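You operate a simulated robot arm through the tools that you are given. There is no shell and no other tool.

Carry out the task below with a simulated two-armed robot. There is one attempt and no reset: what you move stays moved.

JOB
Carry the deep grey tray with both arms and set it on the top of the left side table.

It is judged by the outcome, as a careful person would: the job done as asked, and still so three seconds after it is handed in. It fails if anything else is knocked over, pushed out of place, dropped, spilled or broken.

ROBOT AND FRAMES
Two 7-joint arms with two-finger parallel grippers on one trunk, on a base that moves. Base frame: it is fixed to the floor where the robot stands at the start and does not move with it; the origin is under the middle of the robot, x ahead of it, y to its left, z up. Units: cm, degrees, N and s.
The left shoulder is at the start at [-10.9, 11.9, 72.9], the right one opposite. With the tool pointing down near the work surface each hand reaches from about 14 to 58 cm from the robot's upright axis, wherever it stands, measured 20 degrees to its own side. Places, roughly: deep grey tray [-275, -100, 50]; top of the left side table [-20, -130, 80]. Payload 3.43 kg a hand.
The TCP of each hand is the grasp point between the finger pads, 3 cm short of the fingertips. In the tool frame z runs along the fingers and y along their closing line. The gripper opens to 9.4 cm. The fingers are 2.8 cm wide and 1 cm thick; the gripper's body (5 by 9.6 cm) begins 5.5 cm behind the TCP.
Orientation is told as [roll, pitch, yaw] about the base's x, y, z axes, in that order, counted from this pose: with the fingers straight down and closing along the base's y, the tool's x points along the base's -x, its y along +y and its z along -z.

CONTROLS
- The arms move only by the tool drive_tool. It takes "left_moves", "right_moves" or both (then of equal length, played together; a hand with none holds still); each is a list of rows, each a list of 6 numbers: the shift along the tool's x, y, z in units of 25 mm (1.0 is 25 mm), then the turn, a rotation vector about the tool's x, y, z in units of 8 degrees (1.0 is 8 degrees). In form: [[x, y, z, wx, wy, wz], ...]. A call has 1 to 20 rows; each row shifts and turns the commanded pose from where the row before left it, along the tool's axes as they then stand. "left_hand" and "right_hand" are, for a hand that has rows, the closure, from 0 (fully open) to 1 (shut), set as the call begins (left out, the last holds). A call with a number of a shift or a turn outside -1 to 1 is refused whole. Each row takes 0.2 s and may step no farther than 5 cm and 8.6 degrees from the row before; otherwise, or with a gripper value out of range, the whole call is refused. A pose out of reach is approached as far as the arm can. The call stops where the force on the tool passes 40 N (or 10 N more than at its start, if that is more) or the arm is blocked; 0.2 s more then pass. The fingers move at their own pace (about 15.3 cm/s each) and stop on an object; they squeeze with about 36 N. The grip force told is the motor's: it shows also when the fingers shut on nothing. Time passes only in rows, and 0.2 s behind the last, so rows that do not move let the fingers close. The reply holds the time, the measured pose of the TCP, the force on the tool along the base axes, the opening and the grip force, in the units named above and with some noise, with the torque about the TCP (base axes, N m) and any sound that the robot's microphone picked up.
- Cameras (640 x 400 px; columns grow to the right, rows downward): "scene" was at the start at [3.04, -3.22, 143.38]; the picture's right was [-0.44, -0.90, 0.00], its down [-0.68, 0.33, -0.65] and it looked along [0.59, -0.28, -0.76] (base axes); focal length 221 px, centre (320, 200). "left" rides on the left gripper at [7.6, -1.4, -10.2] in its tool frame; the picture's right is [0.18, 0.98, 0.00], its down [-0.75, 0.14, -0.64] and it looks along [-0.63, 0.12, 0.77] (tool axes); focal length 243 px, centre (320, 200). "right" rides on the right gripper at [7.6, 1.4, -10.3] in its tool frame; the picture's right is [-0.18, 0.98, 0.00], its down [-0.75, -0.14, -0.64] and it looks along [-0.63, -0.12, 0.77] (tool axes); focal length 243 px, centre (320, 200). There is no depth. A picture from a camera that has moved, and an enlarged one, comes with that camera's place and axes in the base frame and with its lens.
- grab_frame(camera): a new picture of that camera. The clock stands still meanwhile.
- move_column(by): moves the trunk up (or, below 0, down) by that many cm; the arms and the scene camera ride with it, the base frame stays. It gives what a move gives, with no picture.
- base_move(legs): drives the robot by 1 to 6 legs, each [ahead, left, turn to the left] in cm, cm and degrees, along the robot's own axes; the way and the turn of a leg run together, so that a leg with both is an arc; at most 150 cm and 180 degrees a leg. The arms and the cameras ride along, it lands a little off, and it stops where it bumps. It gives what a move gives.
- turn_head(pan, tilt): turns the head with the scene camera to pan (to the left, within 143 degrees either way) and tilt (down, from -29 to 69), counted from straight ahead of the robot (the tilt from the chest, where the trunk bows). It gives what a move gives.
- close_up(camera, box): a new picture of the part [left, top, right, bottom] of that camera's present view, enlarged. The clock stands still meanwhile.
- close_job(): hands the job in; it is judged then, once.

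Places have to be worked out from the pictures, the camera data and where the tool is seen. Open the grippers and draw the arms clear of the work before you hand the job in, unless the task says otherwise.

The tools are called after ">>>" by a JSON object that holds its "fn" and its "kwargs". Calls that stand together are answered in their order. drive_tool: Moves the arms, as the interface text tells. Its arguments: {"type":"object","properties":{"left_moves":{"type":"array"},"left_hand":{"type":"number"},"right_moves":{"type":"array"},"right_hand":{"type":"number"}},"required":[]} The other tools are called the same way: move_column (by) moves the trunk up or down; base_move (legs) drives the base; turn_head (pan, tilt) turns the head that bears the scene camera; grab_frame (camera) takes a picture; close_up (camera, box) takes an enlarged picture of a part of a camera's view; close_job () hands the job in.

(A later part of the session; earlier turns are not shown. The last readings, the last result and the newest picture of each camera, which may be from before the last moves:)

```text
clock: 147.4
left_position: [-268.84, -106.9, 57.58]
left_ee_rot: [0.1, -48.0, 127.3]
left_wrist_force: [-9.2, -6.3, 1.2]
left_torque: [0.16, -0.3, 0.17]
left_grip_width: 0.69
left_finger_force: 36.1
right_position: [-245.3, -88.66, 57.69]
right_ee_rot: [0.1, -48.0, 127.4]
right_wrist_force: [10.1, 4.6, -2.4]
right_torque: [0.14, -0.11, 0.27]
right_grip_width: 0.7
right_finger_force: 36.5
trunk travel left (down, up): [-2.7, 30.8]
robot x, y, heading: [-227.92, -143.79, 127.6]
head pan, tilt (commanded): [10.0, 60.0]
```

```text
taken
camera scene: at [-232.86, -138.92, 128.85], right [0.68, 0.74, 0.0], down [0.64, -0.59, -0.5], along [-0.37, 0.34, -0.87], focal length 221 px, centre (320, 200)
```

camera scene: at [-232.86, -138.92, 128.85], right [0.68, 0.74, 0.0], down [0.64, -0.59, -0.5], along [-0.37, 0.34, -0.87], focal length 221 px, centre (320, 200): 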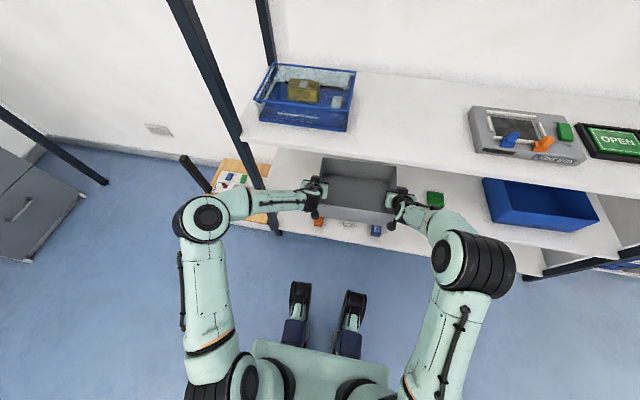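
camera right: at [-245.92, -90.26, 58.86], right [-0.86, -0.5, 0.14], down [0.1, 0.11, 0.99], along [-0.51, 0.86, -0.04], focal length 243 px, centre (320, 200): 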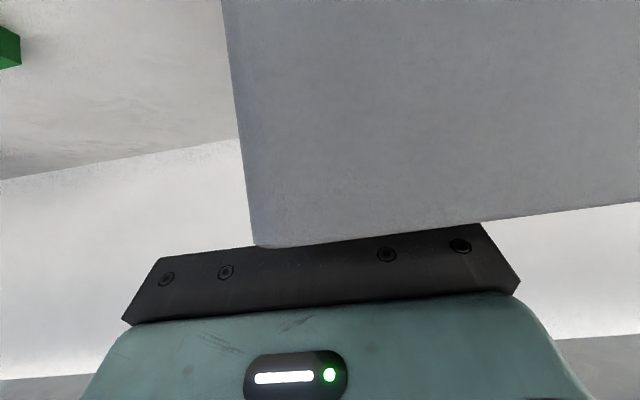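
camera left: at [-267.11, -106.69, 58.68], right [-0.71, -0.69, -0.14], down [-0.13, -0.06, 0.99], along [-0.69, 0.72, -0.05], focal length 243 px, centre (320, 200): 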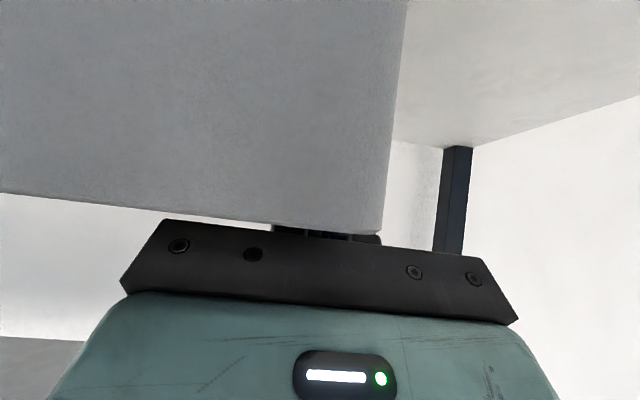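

The tray is coming out level and free. I continue backing out.

>>> {"fn": "base_move", "kwargs": {"legs": [[-24, 0, 0]]}}

>>> {"fn": "turn_head", "kwargs": {"pan": 0, "tilt": 50}}

>>> {"fn": "grab_frame", "kwargs": {"camera": "scene"}}

```text
clock: 149.2
left_position: [-253.99, -125.92, 57.64]
left_ee_rot: [0.1, -48.0, 126.8]
left_wrist_force: [-1.1, 1.2, 0.5]
left_torque: [0.37, -0.07, 0.15]
left_grip_width: 0.69
left_finger_force: 36.4
right_position: [-230.49, -107.85, 57.67]
right_ee_rot: [-0.2, -48.0, 127.2]
right_wrist_force: [0.6, -0.1, -2.5]
right_torque: [-0.07, -0.33, 0.16]
right_grip_width: 0.66
right_finger_force: 35.8
trunk travel left (down, up): [-2.7, 30.8]
robot x, y, heading: [-212.96, -163.1, 127.5]
head pan, tilt (commanded): [10.0, 60.0]
```

```text
clock: 149.9
left_position: [-253.99, -125.86, 57.65]
left_ee_rot: [0.0, -47.9, 126.9]
left_wrist_force: [0.1, 0.4, 1.2]
left_torque: [-0.04, -0.3, 0.11]
left_grip_width: 0.69
left_finger_force: 35.8
right_position: [-230.35, -107.74, 57.7]
right_ee_rot: [-0.1, -47.9, 127.1]
right_wrist_force: [0.4, -0.6, -2.4]
right_torque: [0.28, -0.02, 0.06]
right_grip_width: 0.68
right_finger_force: 35.9
trunk travel left (down, up): [-2.7, 30.8]
robot x, y, heading: [-212.92, -162.74, 126.9]
head pan, tilt (commanded): [0.0, 50.0]
```

```text
taken
camera scene: at [-218.03, -156.46, 130.1], right [0.8, 0.6, 0.0], down [0.46, -0.61, -0.64], along [-0.39, 0.51, -0.77], focal length 221 px, centre (320, 200)
```

scene: 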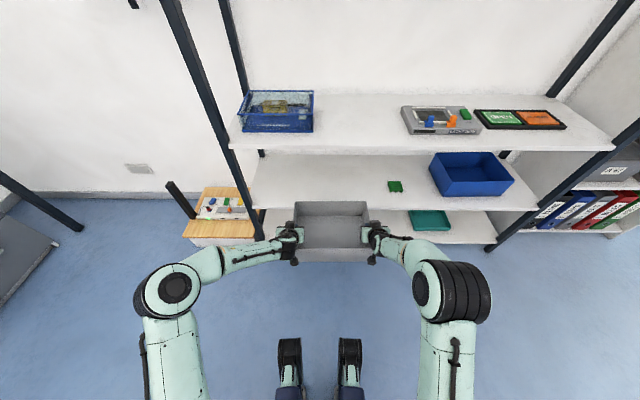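

The tray is out and level in both hands. I draw it 8 cm closer to the body with both arms moving together.

>>> {"fn": "drive_tool", "kwargs": {"left_moves": [[0.268, 0, -0.297, 0, 0, 0], [0.268, 0, -0.297, 0, 0, 0], [0.268, 0, -0.297, 0, 0, 0], [0.268, 0, -0.297, 0, 0, 0]], "right_moves": [[0.268, 0, -0.297, 0, 0, 0], [0.268, 0, -0.297, 0, 0, 0], [0.268, 0, -0.297, 0, 0, 0], [0.268, 0, -0.297, 0, 0, 0]]}}

>>> {"fn": "drive_tool", "kwargs": {"left_moves": [[0.268, 0, -0.297, 0, 0, 0], [0.268, 0, -0.297, 0, 0, 0], [0.268, 0, -0.297, 0, 0, 0], [0.268, 0, -0.297, 0, 0, 0]], "right_moves": [[0.268, 0, -0.297, 0, 0, 0], [0.268, 0, -0.297, 0, 0, 0], [0.268, 0, -0.297, 0, 0, 0], [0.268, 0, -0.297, 0, 0, 0]]}}

>>> {"fn": "grab_frame", "kwargs": {"camera": "scene"}}

```text
clock: 150.9
left_position: [-251.51, -129.16, 57.54]
left_ee_rot: [0.0, -48.0, 127.2]
left_wrist_force: [-1.3, 2.0, -0.3]
left_torque: [0.19, -0.04, 0.29]
left_grip_width: 0.68
left_finger_force: 36.1
right_position: [-228.03, -110.92, 57.56]
right_ee_rot: [-0.1, -47.9, 127.1]
right_wrist_force: [2.1, -2.1, -0.6]
right_torque: [-0.04, -0.13, 0.43]
right_grip_width: 0.68
right_finger_force: 35.9
trunk travel left (down, up): [-2.7, 30.8]
robot x, y, heading: [-213.16, -162.62, 127.3]
head pan, tilt (commanded): [0.0, 50.0]
```

```text
clock: 151.9
left_position: [-249.15, -132.21, 57.69]
left_ee_rot: [0.0, -47.9, 127.0]
left_wrist_force: [-0.6, -0.5, 1.6]
left_torque: [0.3, -0.09, 0.02]
left_grip_width: 0.66
left_finger_force: 35.9
right_position: [-225.34, -114.07, 57.75]
right_ee_rot: [-0.2, -48.0, 127.1]
right_wrist_force: [-0.4, 0.0, -2.4]
right_torque: [0.04, -0.33, -0.07]
right_grip_width: 0.69
right_finger_force: 36.1
trunk travel left (down, up): [-2.7, 30.8]
robot x, y, heading: [-212.95, -162.63, 127.0]
head pan, tilt (commanded): [0.0, 50.0]
```

```text
taken
camera scene: at [-218.02, -156.46, 130.1], right [0.8, 0.6, 0.0], down [0.46, -0.61, -0.64], along [-0.39, 0.51, -0.77], focal length 221 px, centre (320, 200)
```

scene: 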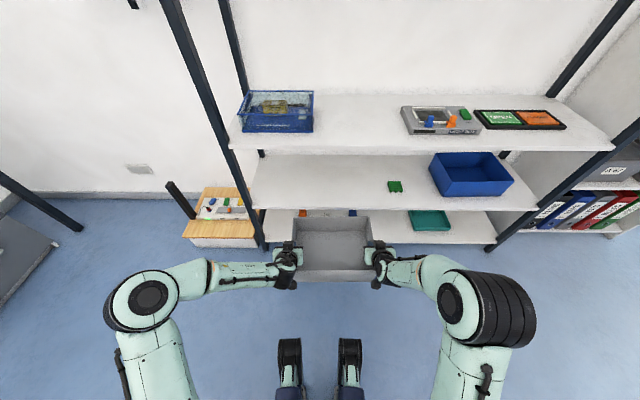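

Stable. Now I raise the trunk 28 cm, which brings the tray bottom to about z 75.

>>> {"fn": "move_column", "kwargs": {"by": 28}}

>>> {"fn": "drive_tool", "kwargs": {"left_moves": [[-0.297, 0, -0.268, 0, 0, 0], [-0.297, 0, -0.268, 0, 0, 0], [-0.297, 0, -0.268, 0, 0, 0], [-0.297, 0, -0.268, 0, 0, 0]], "right_moves": [[-0.297, 0, -0.268, 0, 0, 0], [-0.297, 0, -0.268, 0, 0, 0], [-0.297, 0, -0.268, 0, 0, 0], [-0.297, 0, -0.268, 0, 0, 0]]}}

>>> {"fn": "grab_frame", "kwargs": {"camera": "scene"}}

```text
clock: 154.7
left_position: [-249.23, -132.31, 85.5]
left_ee_rot: [-0.1, -47.9, 127.0]
left_wrist_force: [-0.5, 0.5, 1.5]
left_torque: [0.11, -0.18, 0.17]
left_grip_width: 0.7
left_finger_force: 36.4
right_position: [-225.57, -114.19, 85.7]
right_ee_rot: [-0.1, -47.8, 127.1]
right_wrist_force: [0.8, -0.2, -1.7]
right_torque: [0.11, -0.19, 0.15]
right_grip_width: 0.7
right_finger_force: 36.0
trunk travel left (down, up): [-30.7, 2.8]
robot x, y, heading: [-212.81, -162.75, 127.0]
head pan, tilt (commanded): [0.0, 50.0]
```

```text
clock: 155.7
left_position: [-249.12, -132.34, 89.65]
left_ee_rot: [0.1, -48.0, 127.0]
left_wrist_force: [-2.1, 0.2, -0.3]
left_torque: [0.14, -0.15, 0.27]
left_grip_width: 0.71
left_finger_force: 35.8
right_position: [-225.67, -114.19, 89.64]
right_ee_rot: [-0.1, -48.0, 127.1]
right_wrist_force: [3.3, -1.1, -1.8]
right_torque: [0.05, -0.1, 0.36]
right_grip_width: 0.7
right_finger_force: 35.9
trunk travel left (down, up): [-30.7, 2.8]
robot x, y, heading: [-212.84, -162.78, 127.1]
head pan, tilt (commanded): [0.0, 50.0]
```

```text
taken
camera scene: at [-215.25, -160.13, 159.29], right [0.8, 0.6, 0.0], down [0.46, -0.61, -0.64], along [-0.39, 0.51, -0.77], focal length 221 px, centre (320, 200)
```

scene: 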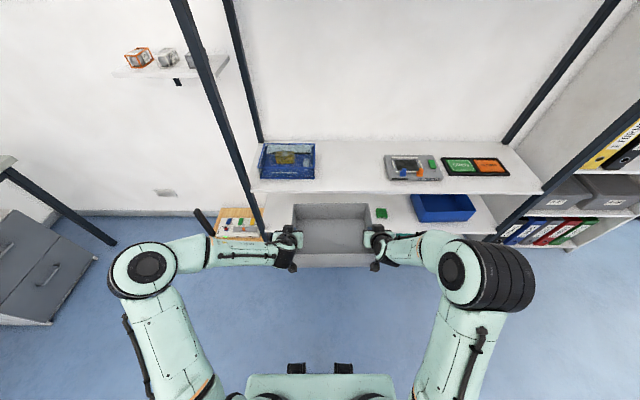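

Good and level. I raise the arms another 8 cm so the tray bottom is at about z 86.7, clear of the table top.

>>> {"fn": "drive_tool", "kwargs": {"left_moves": [[-0.297, 0, -0.268, 0, 0, 0], [-0.297, 0, -0.268, 0, 0, 0], [-0.297, 0, -0.268, 0, 0, 0], [-0.297, 0, -0.268, 0, 0, 0], [-0.297, 0, -0.268, 0, 0, 0], [-0.297, 0, -0.268, 0, 0, 0], [-0.297, 0, -0.268, 0, 0, 0], [-0.297, 0, -0.268, 0, 0, 0]], "right_moves": [[-0.297, 0, -0.268, 0, 0, 0], [-0.297, 0, -0.268, 0, 0, 0], [-0.297, 0, -0.268, 0, 0, 0], [-0.297, 0, -0.268, 0, 0, 0], [-0.297, 0, -0.268, 0, 0, 0], [-0.297, 0, -0.268, 0, 0, 0], [-0.297, 0, -0.268, 0, 0, 0], [-0.297, 0, -0.268, 0, 0, 0]]}}

>>> {"fn": "turn_head", "kwargs": {"pan": -90, "tilt": 40}}

>>> {"fn": "grab_frame", "kwargs": {"camera": "scene"}}

```text
clock: 157.5
left_position: [-249.04, -132.27, 97.63]
left_ee_rot: [0.1, -48.0, 127.0]
left_wrist_force: [-6.0, 0.4, -0.2]
left_torque: [0.12, -0.06, 0.46]
left_grip_width: 0.69
left_finger_force: 36.5
right_position: [-225.55, -114.11, 97.62]
right_ee_rot: [0.0, -48.0, 127.2]
right_wrist_force: [5.1, -0.4, -1.2]
right_torque: [-0.07, 0.01, 0.6]
right_grip_width: 0.71
right_finger_force: 35.6
trunk travel left (down, up): [-30.7, 2.8]
robot x, y, heading: [-212.91, -162.75, 127.1]
head pan, tilt (commanded): [0.0, 50.0]
```

```text
clock: 159.2
left_position: [-249.11, -132.31, 97.53]
left_ee_rot: [0.1, -47.8, 127.0]
left_wrist_force: [-6.4, 0.2, -0.7]
left_torque: [0.03, -0.13, 0.47]
left_grip_width: 0.69
left_finger_force: 35.8
right_position: [-225.6, -114.11, 97.6]
right_ee_rot: [-0.1, -48.0, 127.1]
right_wrist_force: [6.2, 1.2, -0.3]
right_torque: [-0.03, 0.1, 0.7]
right_grip_width: 0.7
right_finger_force: 35.8
trunk travel left (down, up): [-30.7, 2.8]
robot x, y, heading: [-213.18, -163.07, 127.1]
head pan, tilt (commanded): [-90.0, 40.0]
```

```text
taken
camera scene: at [-203.85, -161.12, 160.71], right [0.6, -0.8, 0.0], down [-0.51, -0.39, -0.77], along [0.61, 0.46, -0.64], focal length 221 px, centre (320, 200)
```

scene: 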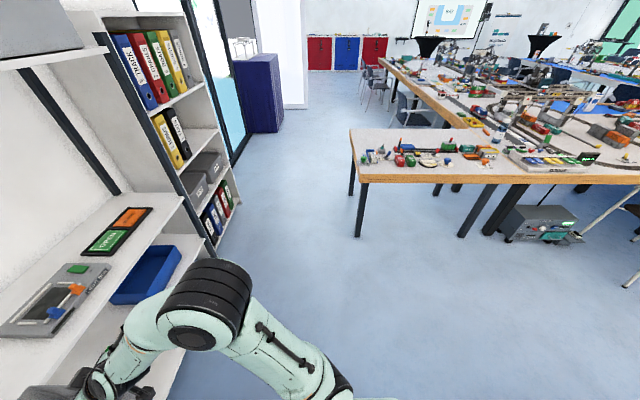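

The aisle to the table is visible. Before driving sideways I look back and down to see how far my base extends behind me.

>>> {"fn": "turn_head", "kwargs": {"pan": -143, "tilt": 65}}

>>> {"fn": "grab_frame", "kwargs": {"camera": "scene"}}

>>> {"fn": "turn_head", "kwargs": {"pan": -60, "tilt": 55}}

>>> {"fn": "grab_frame", "kwargs": {"camera": "scene"}}

```text
clock: 160.4
left_position: [-249.07, -132.35, 97.59]
left_ee_rot: [0.1, -47.9, 127.0]
left_wrist_force: [-6.9, 0.3, -0.8]
left_torque: [0.03, -0.09, 0.44]
left_grip_width: 0.68
left_finger_force: 36.3
right_position: [-225.62, -114.03, 97.57]
right_ee_rot: [0.0, -48.0, 127.1]
right_wrist_force: [6.2, -0.5, -0.2]
right_torque: [-0.04, 0.11, 0.71]
right_grip_width: 0.68
right_finger_force: 35.8
trunk travel left (down, up): [-30.7, 2.8]
robot x, y, heading: [-213.23, -163.1, 126.8]
head pan, tilt (commanded): [-143.0, 65.0]
```

```text
taken
camera scene: at [-204.79, -167.91, 157.48], right [-0.27, -0.96, 0.0], down [-0.87, 0.25, -0.42], along [0.41, -0.12, -0.91], focal length 221 px, centre (320, 200)
```

scene: 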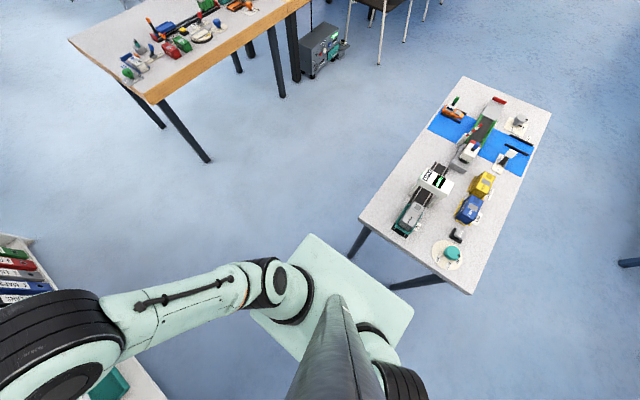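

```text
clock: 162.0
left_position: [-249.05, -132.24, 97.59]
left_ee_rot: [0.2, -48.0, 127.1]
left_wrist_force: [-7.1, 0.1, -0.5]
left_torque: [0.01, -0.1, 0.49]
left_grip_width: 0.69
left_finger_force: 36.2
right_position: [-225.75, -114.06, 97.66]
right_ee_rot: [-0.1, -48.0, 127.1]
right_wrist_force: [7.4, 1.6, -1.0]
right_torque: [-0.06, 0.09, 0.71]
right_grip_width: 0.71
right_finger_force: 35.9
trunk travel left (down, up): [-30.7, 2.8]
robot x, y, heading: [-213.18, -162.83, 127.3]
head pan, tilt (commanded): [-60.0, 55.0]
```

```text
taken
camera scene: at [-207.82, -159.61, 158.64], right [0.92, -0.39, 0.0], down [-0.32, -0.75, -0.57], along [0.22, 0.53, -0.82], focal length 221 px, centre (320, 200)
```

scene: 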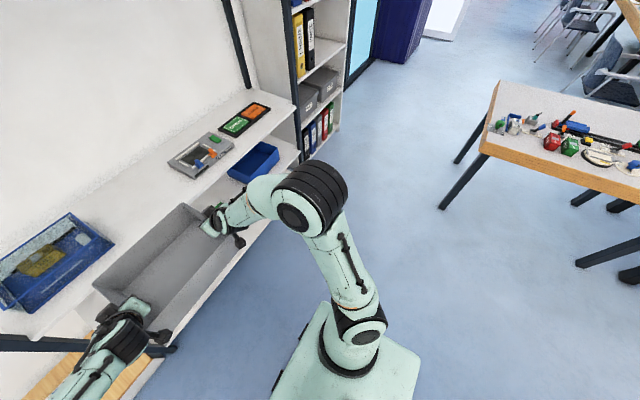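

The base is about 70 cm square and low (it fits under the table edge), so I must keep the robot axis between about d=62 and 75 from the rack line. I move sideways to the right along the aisle with the tray held high, in stages.

>>> {"fn": "base_move", "kwargs": {"legs": [[4, -60, 0]]}}

>>> {"fn": "turn_head", "kwargs": {"pan": -20, "tilt": 50}}

>>> {"fn": "grab_frame", "kwargs": {"camera": "scene"}}

```text
clock: 167.7
left_position: [-202.47, -92.64, 97.62]
left_ee_rot: [0.0, -48.0, 125.8]
left_wrist_force: [-7.1, -0.6, -0.9]
left_torque: [0.03, -0.12, 0.42]
left_grip_width: 0.7
left_finger_force: 36.1
right_position: [-178.71, -74.86, 97.54]
right_ee_rot: [-0.1, -48.0, 125.8]
right_wrist_force: [7.1, 1.1, 0.0]
right_torque: [-0.02, 0.06, 0.65]
right_grip_width: 0.7
right_finger_force: 36.2
trunk travel left (down, up): [-30.7, 2.8]
robot x, y, heading: [-167.13, -124.05, 125.9]
head pan, tilt (commanded): [-60.0, 55.0]
```

```text
clock: 168.8
left_position: [-202.54, -92.65, 97.59]
left_ee_rot: [0.0, -48.0, 125.8]
left_wrist_force: [-2.0, 1.8, -0.6]
left_torque: [0.04, -0.05, 0.39]
left_grip_width: 0.68
left_finger_force: 36.1
right_position: [-178.7, -75.0, 97.53]
right_ee_rot: [-0.1, -47.9, 125.8]
right_wrist_force: [2.3, -2.3, -0.6]
right_torque: [-0.04, 0.03, 0.47]
right_grip_width: 0.68
right_finger_force: 36.7
trunk travel left (down, up): [-30.7, 2.8]
robot x, y, heading: [-167.14, -123.76, 125.9]
head pan, tilt (commanded): [-20.0, 50.0]
```

```text
taken
camera scene: at [-166.98, -120.0, 159.29], right [0.96, 0.27, 0.0], down [0.21, -0.74, -0.64], along [-0.17, 0.62, -0.77], focal length 221 px, centre (320, 200)
```

scene: 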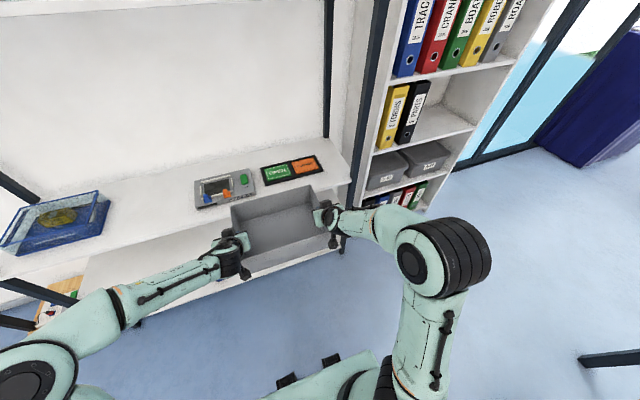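

All is steady: the robot is at s≈100, d≈72.5, heading 125.9. I correct the heading and continue to the right past the rack's end post.

>>> {"fn": "base_move", "kwargs": {"legs": [[3, -70, 1.2]]}}

>>> {"fn": "turn_head", "kwargs": {"pan": -100, "tilt": 50}}

>>> {"fn": "grab_frame", "kwargs": {"camera": "scene"}}

```text
clock: 175.3
left_position: [-149.06, -49.83, 97.68]
left_ee_rot: [0.2, -47.9, 127.1]
left_wrist_force: [-3.6, 1.1, 0.9]
left_torque: [0.02, -0.09, 0.41]
left_grip_width: 0.66
left_finger_force: 36.0
right_position: [-125.69, -31.62, 97.58]
right_ee_rot: [-0.1, -48.0, 127.1]
right_wrist_force: [1.1, -2.0, -0.3]
right_torque: [-0.01, 0.04, 0.53]
right_grip_width: 0.7
right_finger_force: 36.4
trunk travel left (down, up): [-30.7, 2.8]
robot x, y, heading: [-112.67, -80.17, 127.0]
head pan, tilt (commanded): [-20.0, 50.0]
```

```text
clock: 176.8
left_position: [-149.12, -49.75, 97.64]
left_ee_rot: [0.1, -48.0, 127.1]
left_wrist_force: [-2.3, 1.9, -0.4]
left_torque: [0.13, 0.02, 0.36]
left_grip_width: 0.69
left_finger_force: 35.6
right_position: [-125.64, -31.5, 97.55]
right_ee_rot: [-0.1, -47.9, 127.0]
right_wrist_force: [1.1, -2.4, -1.6]
right_torque: [-0.14, -0.06, 0.48]
right_grip_width: 0.68
right_finger_force: 36.0
trunk travel left (down, up): [-30.7, 2.8]
robot x, y, heading: [-112.96, -80.58, 127.1]
head pan, tilt (commanded): [-100.0, 50.0]
```

```text
taken
camera scene: at [-103.76, -80.18, 159.3], right [0.46, -0.89, 0.0], down [-0.68, -0.35, -0.64], along [0.57, 0.29, -0.77], focal length 221 px, centre (320, 200)
```

scene: 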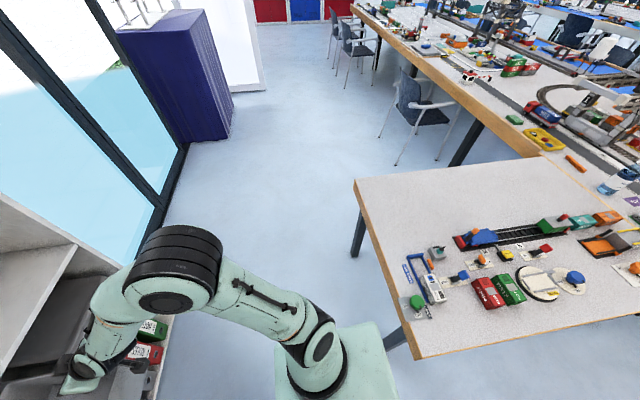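

Triangulating the table corners from two views gives a top height of z≈72–73. Its end edge is at d≈109, and a free strip about 37 cm wide lies along the far (start-side) edge. I continue sideways past the table end.

>>> {"fn": "base_move", "kwargs": {"legs": [[4, -75, 0]]}}

>>> {"fn": "grab_frame", "kwargs": {"camera": "scene"}}

```text
clock: 183.9
left_position: [-91.28, -1.12, 97.68]
left_ee_rot: [0.1, -47.9, 127.0]
left_wrist_force: [-1.9, 2.0, 0.3]
left_torque: [0.03, -0.09, 0.35]
left_grip_width: 0.67
left_finger_force: 36.1
right_position: [-67.78, 16.96, 97.58]
right_ee_rot: [-0.1, -48.0, 127.0]
right_wrist_force: [1.0, -1.9, -1.0]
right_torque: [0.01, 0.02, 0.44]
right_grip_width: 0.68
right_finger_force: 36.4
trunk travel left (down, up): [-30.7, 2.8]
robot x, y, heading: [-55.12, -31.69, 127.0]
head pan, tilt (commanded): [-100.0, 50.0]
```

```text
taken
camera scene: at [-46.05, -31.68, 159.29], right [0.45, -0.89, 0.0], down [-0.68, -0.35, -0.64], along [0.57, 0.29, -0.77], focal length 221 px, centre (320, 200)
```

scene: 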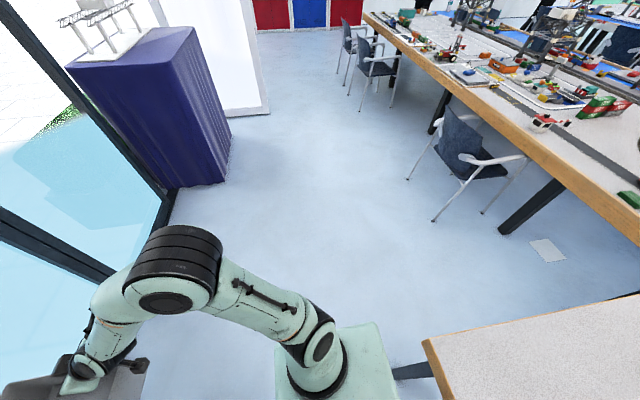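

The robot is at s≈245, d≈67, and table corner N is confirmed at about (-20,-58.5). I go 62 cm further right into the open area and then turn 90° left.

>>> {"fn": "base_move", "kwargs": {"legs": [[3, -65, 0], [0, 0, 90]]}}

>>> {"fn": "turn_head", "kwargs": {"pan": 20, "tilt": 45}}

>>> {"fn": "grab_frame", "kwargs": {"camera": "scene"}}

```text
clock: 193.9
left_position: [-35.58, -25.1, 97.54]
left_ee_rot: [0.0, -48.0, -144.2]
left_wrist_force: [-2.1, -1.7, -0.3]
left_torque: [0.15, 0.03, 0.26]
left_grip_width: 0.68
left_finger_force: 36.5
right_position: [-53.33, -1.2, 97.58]
right_ee_rot: [-0.1, -47.9, -144.1]
right_wrist_force: [2.6, 1.9, -1.2]
right_torque: [0.02, -0.03, 0.36]
right_grip_width: 0.67
right_finger_force: 36.3
trunk travel left (down, up): [-30.7, 2.8]
robot x, y, heading: [-4.4, 10.52, -144.0]
head pan, tilt (commanded): [-100.0, 50.0]
```

```text
clock: 195.9
left_position: [-35.68, -25.1, 97.56]
left_ee_rot: [0.0, -48.0, -144.2]
left_wrist_force: [-1.5, -1.9, 0.7]
left_torque: [0.04, 0.18, 0.27]
left_grip_width: 0.7
left_finger_force: 35.7
right_position: [-53.35, -1.34, 97.61]
right_ee_rot: [-0.1, -47.9, -144.1]
right_wrist_force: [1.7, 0.8, -1.3]
right_torque: [0.05, -0.1, 0.35]
right_grip_width: 0.68
right_finger_force: 35.2
trunk travel left (down, up): [-30.7, 2.8]
robot x, y, heading: [-3.89, 10.37, -144.2]
head pan, tilt (commanded): [20.0, 45.0]
```

```text
taken
camera scene: at [-5.66, 6.4, 159.99], right [-0.83, 0.56, 0.0], down [0.4, 0.58, -0.71], along [-0.4, -0.58, -0.71], focal length 221 px, centre (320, 200)
```

scene: 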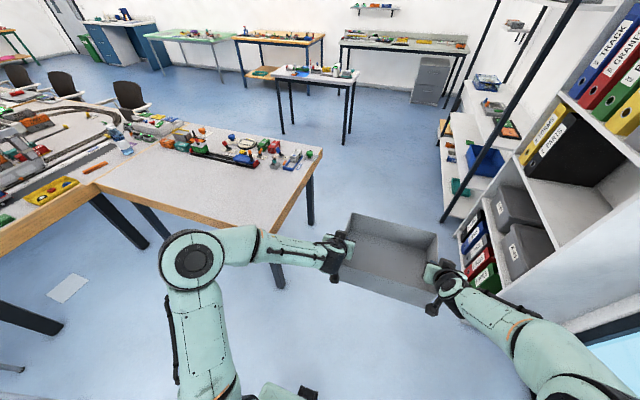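

The robot now faces along the table at s≈311, d≈64 with the tray high and level. I move left in two stages toward the free strip beside the table's near edge.

>>> {"fn": "base_move", "kwargs": {"legs": [[0, 0, 1.3], [0, 45, 0]]}}

>>> {"fn": "turn_head", "kwargs": {"pan": 25, "tilt": 50}}

>>> {"fn": "grab_frame", "kwargs": {"camera": "scene"}}

```text
clock: 200.9
left_position: [-6.28, -63.77, 97.59]
left_ee_rot: [0.1, -48.0, -143.1]
left_wrist_force: [-0.8, -1.3, -0.2]
left_torque: [0.09, 0.03, 0.21]
left_grip_width: 0.68
left_finger_force: 36.0
right_position: [-24.47, -40.24, 97.55]
right_ee_rot: [-0.1, -47.9, -142.9]
right_wrist_force: [0.8, 1.2, -1.2]
right_torque: [0.02, 0.0, 0.32]
right_grip_width: 0.7
right_finger_force: 36.1
trunk travel left (down, up): [-30.7, 2.8]
robot x, y, heading: [24.45, -27.76, -143.3]
head pan, tilt (commanded): [20.0, 45.0]
```

```text
clock: 201.6
left_position: [-6.16, -63.84, 97.56]
left_ee_rot: [0.1, -48.0, -143.1]
left_wrist_force: [-0.9, -1.9, 0.1]
left_torque: [0.14, -0.07, 0.2]
left_grip_width: 0.7
left_finger_force: 36.0
right_position: [-24.31, -40.25, 97.48]
right_ee_rot: [-0.2, -47.9, -142.9]
right_wrist_force: [1.8, 1.4, -0.3]
right_torque: [-0.1, 0.09, 0.29]
right_grip_width: 0.69
right_finger_force: 36.3
trunk travel left (down, up): [-30.7, 2.8]
robot x, y, heading: [24.04, -27.85, -143.0]
head pan, tilt (commanded): [25.0, 50.0]
```

```text
taken
camera scene: at [24.03, -31.73, 159.3], right [-0.88, 0.47, 0.0], down [0.36, 0.68, -0.64], along [-0.3, -0.57, -0.77], focal length 221 px, centre (320, 200)
```

scene: 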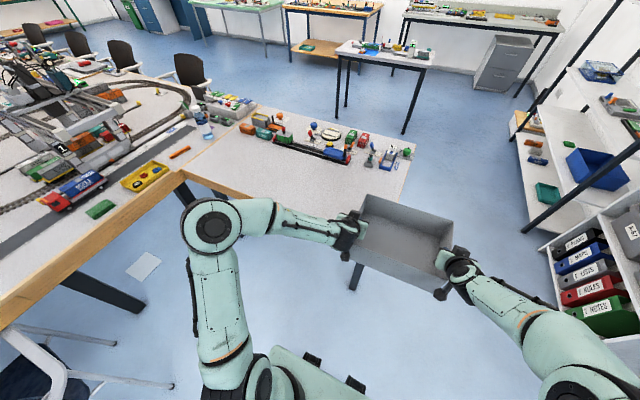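

The chair to the left stays clear. I move another 28 cm left to the middle of the free strip.

>>> {"fn": "base_move", "kwargs": {"legs": [[0, 28, 0]]}}

>>> {"fn": "turn_head", "kwargs": {"pan": 0, "tilt": 50}}

>>> {"fn": "grab_frame", "kwargs": {"camera": "scene"}}

>>> {"fn": "turn_head", "kwargs": {"pan": 60, "tilt": 55}}

>>> {"fn": "grab_frame", "kwargs": {"camera": "scene"}}

```text
clock: 204.7
left_position: [10.84, -86.6, 97.52]
left_ee_rot: [0.1, -48.0, -143.1]
left_wrist_force: [-0.7, -1.6, 0.4]
left_torque: [0.15, -0.03, 0.21]
left_grip_width: 0.68
left_finger_force: 35.5
right_position: [-7.26, -62.98, 97.67]
right_ee_rot: [-0.1, -47.9, -143.1]
right_wrist_force: [0.8, 1.5, -0.6]
right_torque: [-0.03, 0.05, 0.31]
right_grip_width: 0.66
right_finger_force: 36.3
trunk travel left (down, up): [-30.7, 2.8]
robot x, y, heading: [41.42, -51.02, -143.4]
head pan, tilt (commanded): [25.0, 50.0]
```

```text
clock: 205.6
left_position: [10.75, -86.71, 97.53]
left_ee_rot: [0.1, -48.0, -143.2]
left_wrist_force: [-0.6, -1.0, -0.1]
left_torque: [0.05, 0.0, 0.2]
left_grip_width: 0.69
left_finger_force: 36.2
right_position: [-7.22, -63.09, 97.54]
right_ee_rot: [-0.1, -47.9, -143.1]
right_wrist_force: [1.4, 1.5, -1.3]
right_torque: [-0.03, 0.03, 0.29]
right_grip_width: 0.69
right_finger_force: 36.3
trunk travel left (down, up): [-30.7, 2.8]
robot x, y, heading: [41.43, -50.38, -143.1]
head pan, tilt (commanded): [0.0, 50.0]
```

```text
taken
camera scene: at [38.61, -52.39, 159.29], right [-0.6, 0.8, 0.0], down [0.61, 0.46, -0.64], along [-0.51, -0.39, -0.77], focal length 221 px, centre (320, 200)
```

scene: 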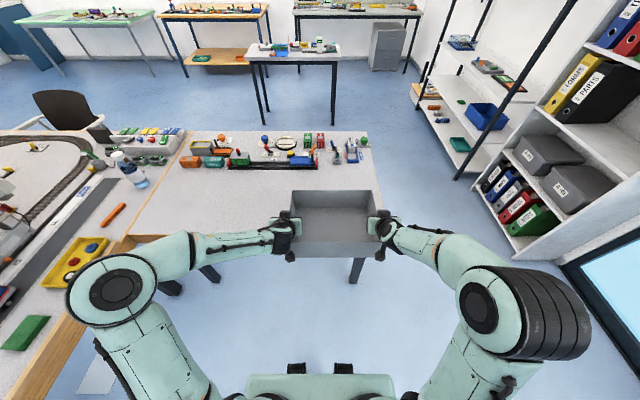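

```text
clock: 206.9
left_position: [10.72, -86.64, 97.78]
left_ee_rot: [0.1, -48.0, -143.2]
left_wrist_force: [-1.3, -2.3, -0.3]
left_torque: [-0.01, 0.15, 0.22]
left_grip_width: 0.69
left_finger_force: 35.5
right_position: [-7.21, -62.95, 97.51]
right_ee_rot: [-0.1, -47.9, -143.1]
right_wrist_force: [0.6, 0.7, -1.2]
right_torque: [0.08, -0.05, 0.29]
right_grip_width: 0.68
right_finger_force: 36.1
trunk travel left (down, up): [-30.7, 2.8]
robot x, y, heading: [41.73, -50.49, -143.0]
head pan, tilt (commanded): [60.0, 55.0]
```

```text
taken
camera scene: at [45.61, -54.94, 158.64], right [-0.99, -0.12, 0.0], down [-0.1, 0.81, -0.57], along [0.07, -0.57, -0.82], focal length 221 px, centre (320, 200)
```

scene: 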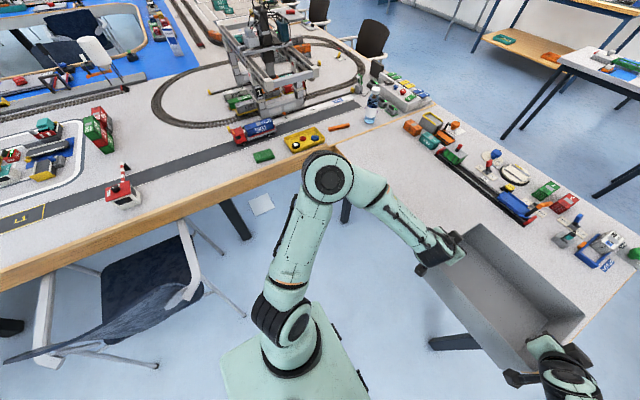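

The robot is at s≈311, d≈140, with the tray in line with the free strip. The nearest toys reach only to s≈212 and the table edge is at s≈257. I drive ahead 23 cm so the tray will sit at s≈228–250, shifting 5 cm left for margin to the table's end.

>>> {"fn": "base_move", "kwargs": {"legs": [[15, 5, 0]]}}

>>> {"fn": "turn_head", "kwargs": {"pan": 0, "tilt": 55}}

>>> {"fn": "grab_frame", "kwargs": {"camera": "scene"}}

>>> {"fn": "grab_frame", "kwargs": {"camera": "left"}}

>>> {"fn": "grab_frame", "kwargs": {"camera": "right"}}

```text
clock: 208.3
left_position: [2.0, -99.24, 97.55]
left_ee_rot: [0.1, -47.9, -143.3]
left_wrist_force: [-1.4, -1.4, -0.4]
left_torque: [0.14, -0.06, 0.23]
left_grip_width: 0.68
left_finger_force: 36.3
right_position: [-16.04, -75.64, 97.51]
right_ee_rot: [-0.2, -48.0, -143.2]
right_wrist_force: [0.7, 1.3, -1.5]
right_torque: [-0.04, 0.09, 0.29]
right_grip_width: 0.68
right_finger_force: 36.3
trunk travel left (down, up): [-30.7, 2.8]
robot x, y, heading: [32.84, -63.5, -143.5]
head pan, tilt (commanded): [60.0, 55.0]
```

```text
clock: 209.6
left_position: [1.91, -99.16, 97.65]
left_ee_rot: [0.1, -48.0, -143.3]
left_wrist_force: [0.1, -0.9, -0.3]
left_torque: [0.01, 0.12, 0.2]
left_grip_width: 0.68
left_finger_force: 36.3
right_position: [-16.04, -75.57, 97.58]
right_ee_rot: [-0.1, -47.9, -143.2]
right_wrist_force: [1.3, 2.0, -1.1]
right_torque: [0.06, -0.09, 0.25]
right_grip_width: 0.68
right_finger_force: 36.0
trunk travel left (down, up): [-30.7, 2.8]
robot x, y, heading: [32.49, -63.08, -143.3]
head pan, tilt (commanded): [0.0, 55.0]
```

```text
taken
camera scene: at [30.22, -64.76, 158.64], right [-0.6, 0.8, 0.0], down [0.66, 0.49, -0.57], along [-0.46, -0.34, -0.82], focal length 221 px, centre (320, 200)
```

scene: 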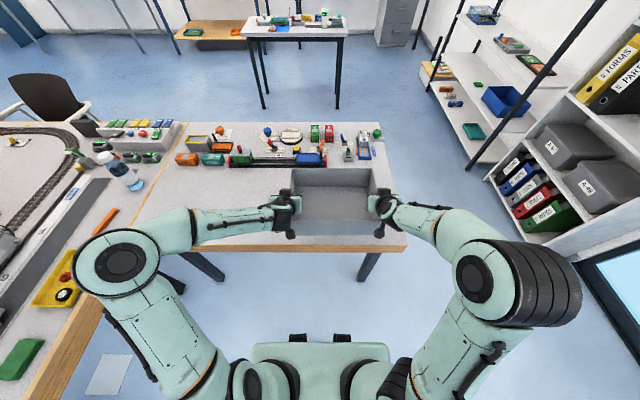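

```text
taken
camera left: at [11.24, -90.47, 98.7], right [0.69, -0.71, -0.14], down [0.06, -0.13, 0.99], along [-0.72, -0.69, -0.04], focal length 243 px, centre (320, 200)
```

left: 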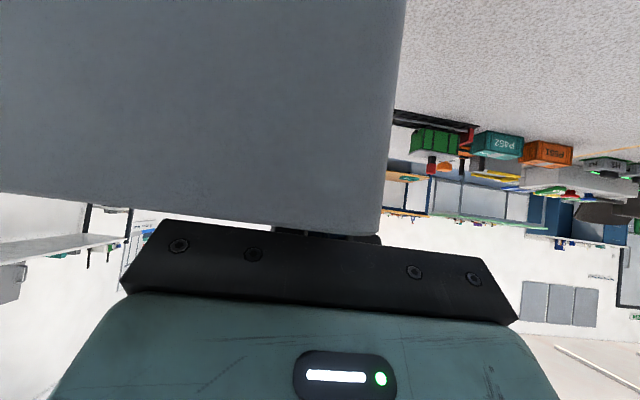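

```text
taken
camera right: at [-5.1, -69.17, 98.71], right [0.49, -0.86, 0.14], down [-0.11, 0.1, 0.99], along [-0.87, -0.5, -0.05], focal length 243 px, centre (320, 200)
```

right: 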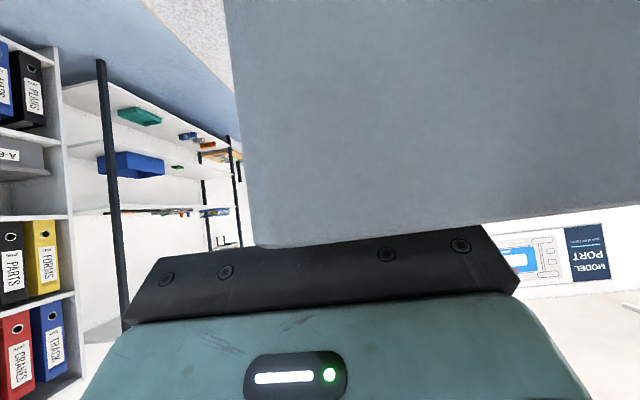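

The table top is visible, with its near edge at y≈245; corner N re-projects to z≈73. The tray is centred at s≈247, so I move 8 cm further ahead and lower the trunk 9 cm first.

>>> {"fn": "base_move", "kwargs": {"legs": [[8, 0, 0]]}}

>>> {"fn": "move_column", "kwargs": {"by": -8}}

>>> {"fn": "grab_frame", "kwargs": {"camera": "scene"}}

>>> {"fn": "grab_frame", "kwargs": {"camera": "left"}}

```text
clock: 210.6
left_position: [-4.17, -103.86, 97.63]
left_ee_rot: [0.2, -47.9, -143.3]
left_wrist_force: [-1.2, -0.6, -0.4]
left_torque: [0.01, 0.11, 0.18]
left_grip_width: 0.67
left_finger_force: 35.8
right_position: [-22.2, -80.17, 97.52]
right_ee_rot: [-0.1, -47.9, -143.2]
right_wrist_force: [1.1, 0.8, -0.3]
right_torque: [0.12, -0.03, 0.29]
right_grip_width: 0.71
right_finger_force: 36.7
trunk travel left (down, up): [-30.7, 2.8]
robot x, y, heading: [26.51, -68.23, -143.5]
head pan, tilt (commanded): [0.0, 55.0]
```

```text
clock: 211.8
left_position: [-4.18, -103.86, 89.7]
left_ee_rot: [0.2, -47.9, -143.2]
left_wrist_force: [-1.0, -0.5, -0.9]
left_torque: [0.08, -0.05, 0.16]
left_grip_width: 0.68
left_finger_force: 35.9
right_position: [-22.27, -80.19, 89.64]
right_ee_rot: [0.0, -47.9, -143.2]
right_wrist_force: [2.0, 1.4, -0.4]
right_torque: [-0.04, 0.03, 0.26]
right_grip_width: 0.68
right_finger_force: 36.0
trunk travel left (down, up): [-22.7, 10.8]
robot x, y, heading: [26.37, -68.22, -143.2]
head pan, tilt (commanded): [0.0, 55.0]
```

```text
taken
camera scene: at [23.86, -69.49, 150.12], right [-0.6, 0.8, 0.0], down [0.66, 0.49, -0.57], along [-0.46, -0.34, -0.82], focal length 221 px, centre (320, 200)
```

scene: 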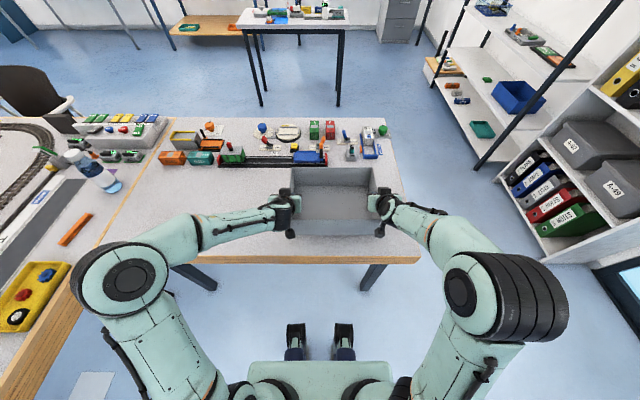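

```text
taken
camera left: at [5.0, -95.17, 90.72], right [0.69, -0.71, -0.14], down [0.06, -0.13, 0.99], along [-0.72, -0.69, -0.04], focal length 243 px, centre (320, 200)
```

left: 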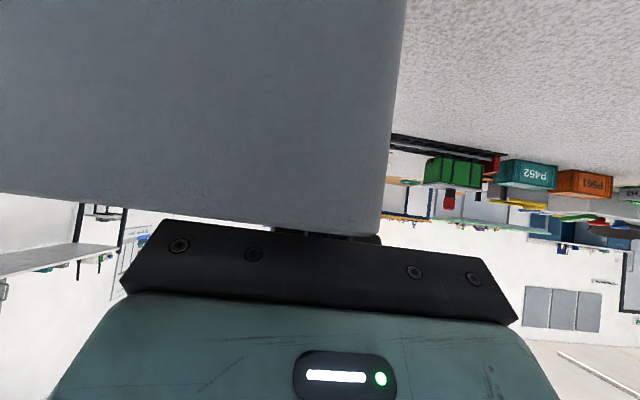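

The tray bottom is at about z 78.8, above the free area. I lower 4 cm more.

>>> {"fn": "move_column", "kwargs": {"by": -4}}

>>> {"fn": "close_up", "kwargs": {"camera": "scene", "box": [240, 140, 440, 280]}}

>>> {"fn": "grab_frame", "kwargs": {"camera": "right"}}

```text
clock: 212.6
left_position: [-4.29, -103.85, 85.68]
left_ee_rot: [0.2, -47.9, -143.1]
left_wrist_force: [-0.8, -1.2, -0.1]
left_torque: [-0.11, 0.25, 0.19]
left_grip_width: 0.7
left_finger_force: 35.8
right_position: [-22.23, -80.31, 85.57]
right_ee_rot: [-0.1, -47.9, -143.1]
right_wrist_force: [0.3, 1.3, -0.7]
right_torque: [0.17, -0.21, 0.25]
right_grip_width: 0.67
right_finger_force: 35.9
trunk travel left (down, up): [-18.7, 14.8]
robot x, y, heading: [26.44, -67.55, -143.5]
head pan, tilt (commanded): [0.0, 55.0]
```

```text
2.86 times, centred on (340, 210) of scene
camera zoom: at [23.71, -69.61, 146.28], right [-0.6, 0.8, 0.0], down [0.66, 0.49, -0.57], along [-0.46, -0.34, -0.82], focal length 632 px, centre (263, 171)
```

zoom: 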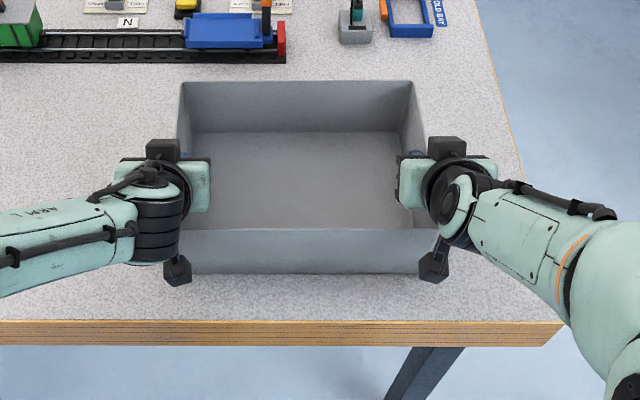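

```text
taken
camera right: at [-11.34, -73.87, 86.72], right [0.49, -0.86, 0.14], down [-0.11, 0.1, 0.99], along [-0.87, -0.5, -0.05], focal length 243 px, centre (320, 200)
```

right: 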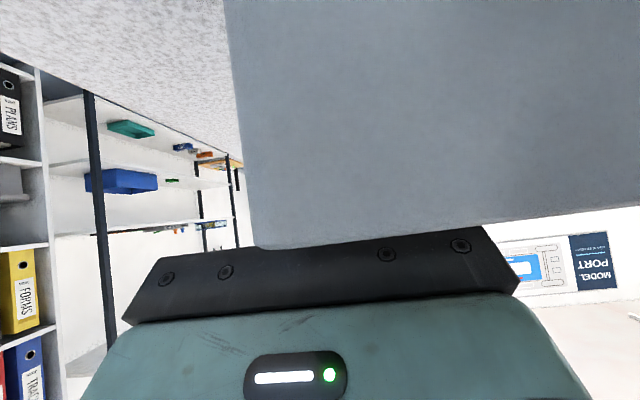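

The tray is well placed with clear margins on all sides and its bottom is about 1–2 cm above the table. I lower in small steps and watch the wrist forces for contact.

>>> {"fn": "move_column", "kwargs": {"by": -0.7}}

>>> {"fn": "move_column", "kwargs": {"by": -0.5}}

```text
clock: 213.2
left_position: [-4.08, -103.91, 85.54]
left_ee_rot: [0.1, -48.7, -143.3]
left_wrist_force: [-6.0, -4.3, 23.9]
left_torque: [-0.24, 0.31, 0.29]
left_grip_width: 0.69
left_finger_force: 36.1
right_position: [-22.33, -80.31, 85.14]
right_ee_rot: [0.0, -48.5, -143.2]
right_wrist_force: [0.7, 2.3, 21.6]
right_torque: [-0.28, 0.16, 0.38]
right_grip_width: 0.7
right_finger_force: 35.7
trunk travel left (down, up): [-18.0, 15.5]
robot x, y, heading: [26.05, -67.99, -143.2]
head pan, tilt (commanded): [0.0, 55.0]
```

```text
clock: 213.6
left_position: [-4.27, -103.86, 85.28]
left_ee_rot: [-0.1, -48.7, -143.0]
left_wrist_force: [1.8, 0.8, 9.0]
left_torque: [0.57, -0.85, 0.15]
left_grip_width: 0.68
left_finger_force: 35.8
right_position: [-22.39, -80.43, 85.25]
right_ee_rot: [0.2, -48.9, -143.5]
right_wrist_force: [6.2, 5.3, 17.4]
right_torque: [1.07, -1.52, 0.42]
right_grip_width: 0.67
right_finger_force: 35.9
trunk travel left (down, up): [-17.7, 15.8]
robot x, y, heading: [26.13, -68.13, -143.3]
head pan, tilt (commanded): [0.0, 55.0]
stopped: the force on the tool passed its limit at 46 N (the readings are from after the stop); the commanded pose is now the measured one
```

The tray touched down at a table height of about z 74.3. I pressed slightly too far, so I relieve the pressure by 0.3 cm and look.

>>> {"fn": "move_column", "kwargs": {"by": 0.3}}

>>> {"fn": "close_up", "kwargs": {"camera": "scene", "box": [240, 140, 440, 280]}}

>>> {"fn": "grab_frame", "kwargs": {"camera": "scene"}}

```text
clock: 214.1
left_position: [-4.43, -103.98, 85.17]
left_ee_rot: [0.1, -48.3, -143.1]
left_wrist_force: [-1.0, -1.4, -0.6]
left_torque: [-0.06, -0.01, 0.16]
left_grip_width: 0.7
left_finger_force: 35.9
right_position: [-22.6, -80.41, 85.18]
right_ee_rot: [-0.1, -48.6, -143.4]
right_wrist_force: [1.8, 2.1, -0.7]
right_torque: [-0.09, -0.08, 0.41]
right_grip_width: 0.68
right_finger_force: 36.4
trunk travel left (down, up): [-18.0, 15.5]
robot x, y, heading: [26.44, -68.15, -143.3]
head pan, tilt (commanded): [0.0, 55.0]
```

```text
2.86 times, centred on (340, 210) of scene
camera zoom: at [23.67, -69.63, 145.63], right [-0.6, 0.8, 0.0], down [0.66, 0.49, -0.57], along [-0.46, -0.34, -0.82], focal length 632 px, centre (263, 171)
```

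zoom: 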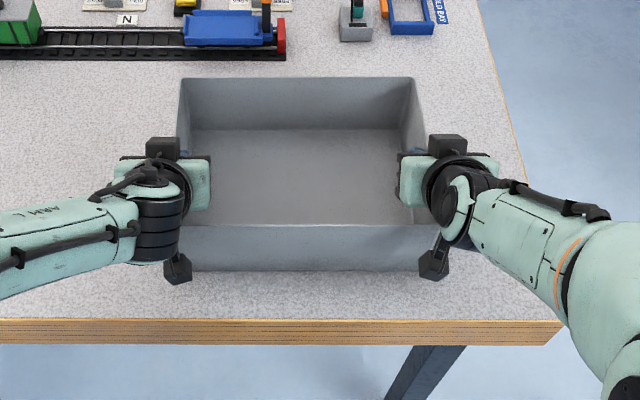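

```text
taken
camera scene: at [23.67, -69.63, 145.63], right [-0.6, 0.8, 0.0], down [0.66, 0.49, -0.57], along [-0.46, -0.34, -0.82], focal length 221 px, centre (320, 200)
```

scene: 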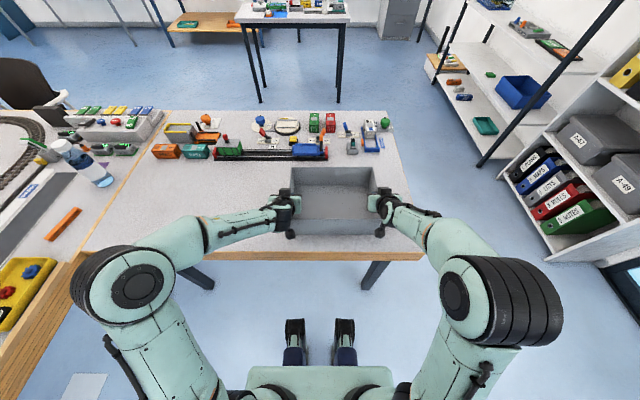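

The forces are near zero, so the tray is just at the table surface. I lower a final 0.1 cm for firm contact, then check.

>>> {"fn": "move_column", "kwargs": {"by": -0.15}}

```text
clock: 214.6
left_position: [-4.51, -103.87, 85.29]
left_ee_rot: [0.1, -48.5, -143.1]
left_wrist_force: [-0.5, -3.2, -1.3]
left_torque: [-0.41, 0.37, 0.24]
left_grip_width: 0.69
left_finger_force: 36.0
right_position: [-22.56, -80.37, 85.23]
right_ee_rot: [0.1, -48.6, -143.4]
right_wrist_force: [2.1, 2.5, 4.2]
right_torque: [0.04, -0.2, 0.5]
right_grip_width: 0.7
right_finger_force: 35.7
trunk travel left (down, up): [-17.9, 15.7]
robot x, y, heading: [27.09, -68.05, -143.4]
head pan, tilt (commanded): [0.0, 55.0]
```

Light contact is confirmed on the table. I open both grippers with the hands still.

>>> {"fn": "drive_tool", "kwargs": {"left_moves": [[0, 0, 0, 0, 0, 0], [0, 0, 0, 0, 0, 0], [0, 0, 0, 0, 0, 0], [0, 0, 0, 0, 0, 0]], "right_moves": [[0, 0, 0, 0, 0, 0], [0, 0, 0, 0, 0, 0], [0, 0, 0, 0, 0, 0], [0, 0, 0, 0, 0, 0]], "left_hand": 0, "right_hand": 0}}

>>> {"fn": "close_up", "kwargs": {"camera": "scene", "box": [240, 140, 440, 280]}}

>>> {"fn": "grab_frame", "kwargs": {"camera": "left"}}

>>> {"fn": "grab_frame", "kwargs": {"camera": "right"}}

```text
clock: 215.6
left_position: [-4.36, -104.0, 85.16]
left_ee_rot: [-0.1, -48.5, -143.1]
left_wrist_force: [-0.6, 0.9, 2.7]
left_torque: [0.06, -0.1, 0.03]
left_grip_width: 9.39
left_finger_force: 0.1
right_position: [-22.49, -80.42, 85.22]
right_ee_rot: [0.0, -48.8, -143.3]
right_wrist_force: [0.2, -0.9, 5.0]
right_torque: [0.18, -0.21, -0.01]
right_grip_width: 9.4
right_finger_force: 0.1
trunk travel left (down, up): [-17.9, 15.7]
robot x, y, heading: [26.47, -67.72, -143.6]
head pan, tilt (commanded): [0.0, 55.0]
```

```text
2.86 times, centred on (340, 210) of scene
camera zoom: at [23.69, -69.62, 145.5], right [-0.6, 0.8, 0.0], down [0.66, 0.49, -0.57], along [-0.46, -0.34, -0.82], focal length 632 px, centre (263, 171)
```

zoom: 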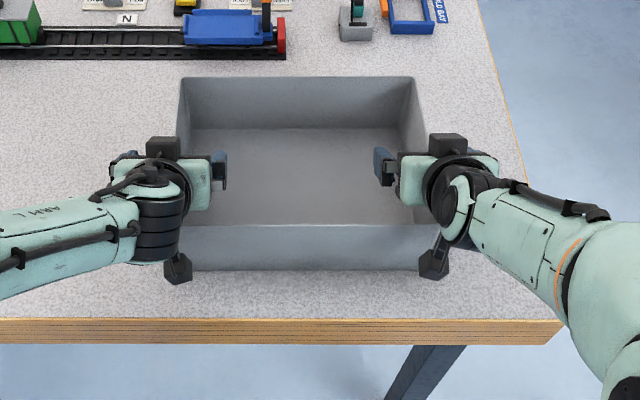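

```text
taken
camera left: at [4.88, -95.18, 86.19], right [0.69, -0.71, -0.14], down [0.07, -0.12, 0.99], along [-0.72, -0.69, -0.04], focal length 243 px, centre (320, 200)
```

left: 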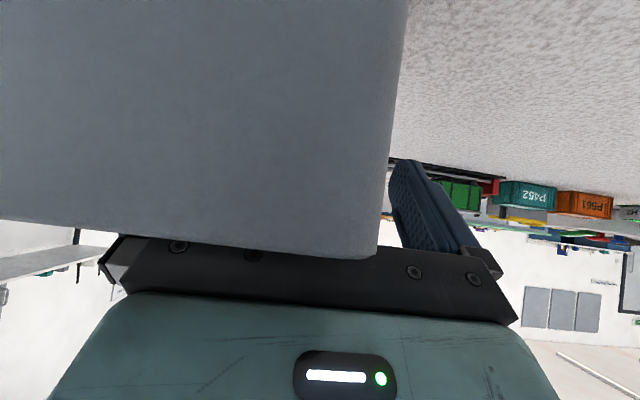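

```text
taken
camera right: at [-11.54, -74.02, 86.2], right [0.49, -0.86, 0.14], down [-0.1, 0.11, 0.99], along [-0.87, -0.5, -0.03], focal length 243 px, centre (320, 200)
```

right: 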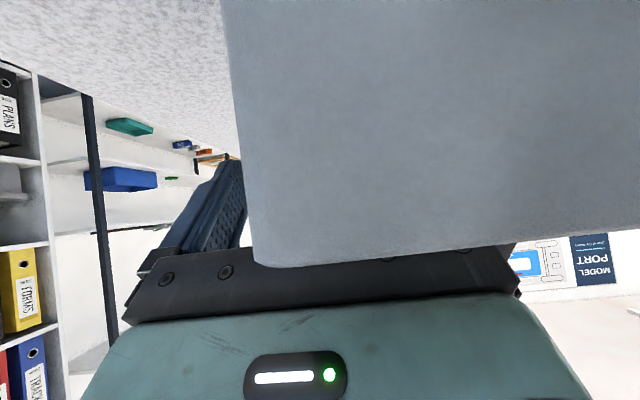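

Both grippers are open and the tray stands on the table. I raise straight up with the trunk so the fingers clear the rim.

>>> {"fn": "move_column", "kwargs": {"by": 3}}

>>> {"fn": "move_column", "kwargs": {"by": 6}}

>>> {"fn": "close_up", "kwargs": {"camera": "scene", "box": [220, 130, 460, 290]}}

```text
clock: 216.4
left_position: [-4.26, -103.99, 88.26]
left_ee_rot: [0.0, -48.5, -143.1]
left_wrist_force: [-0.1, -0.1, 0.0]
left_torque: [0.05, 0.01, -0.01]
left_grip_width: 9.4
left_finger_force: 0.1
right_position: [-22.74, -80.43, 88.17]
right_ee_rot: [0.1, -48.6, -143.3]
right_wrist_force: [0.3, 0.8, 0.0]
right_torque: [-0.02, -0.03, -0.03]
right_grip_width: 9.39
right_finger_force: 0.0
trunk travel left (down, up): [-20.9, 12.7]
robot x, y, heading: [26.58, -67.55, -143.3]
head pan, tilt (commanded): [0.0, 55.0]
```

```text
clock: 217.4
left_position: [-4.26, -103.91, 94.15]
left_ee_rot: [-0.1, -48.5, -143.0]
left_wrist_force: [-0.1, 0.1, 0.1]
left_torque: [-0.01, 0.0, 0.03]
left_grip_width: 9.39
left_finger_force: 0.1
right_position: [-22.4, -80.43, 94.28]
right_ee_rot: [0.0, -48.7, -143.5]
right_wrist_force: [0.2, 0.8, 0.8]
right_torque: [0.02, 0.02, 0.02]
right_grip_width: 9.4
right_finger_force: 0.1
trunk travel left (down, up): [-26.9, 6.7]
robot x, y, heading: [26.37, -67.68, -143.3]
head pan, tilt (commanded): [0.0, 55.0]
```

```text
2.50 times, centred on (340, 210) of scene
camera zoom: at [24.01, -69.38, 154.41], right [-0.6, 0.8, 0.0], down [0.66, 0.49, -0.57], along [-0.46, -0.34, -0.82], focal length 553 px, centre (270, 175)
```

zoom: 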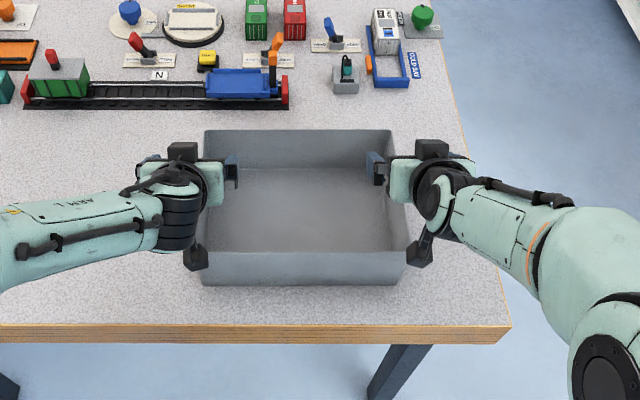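

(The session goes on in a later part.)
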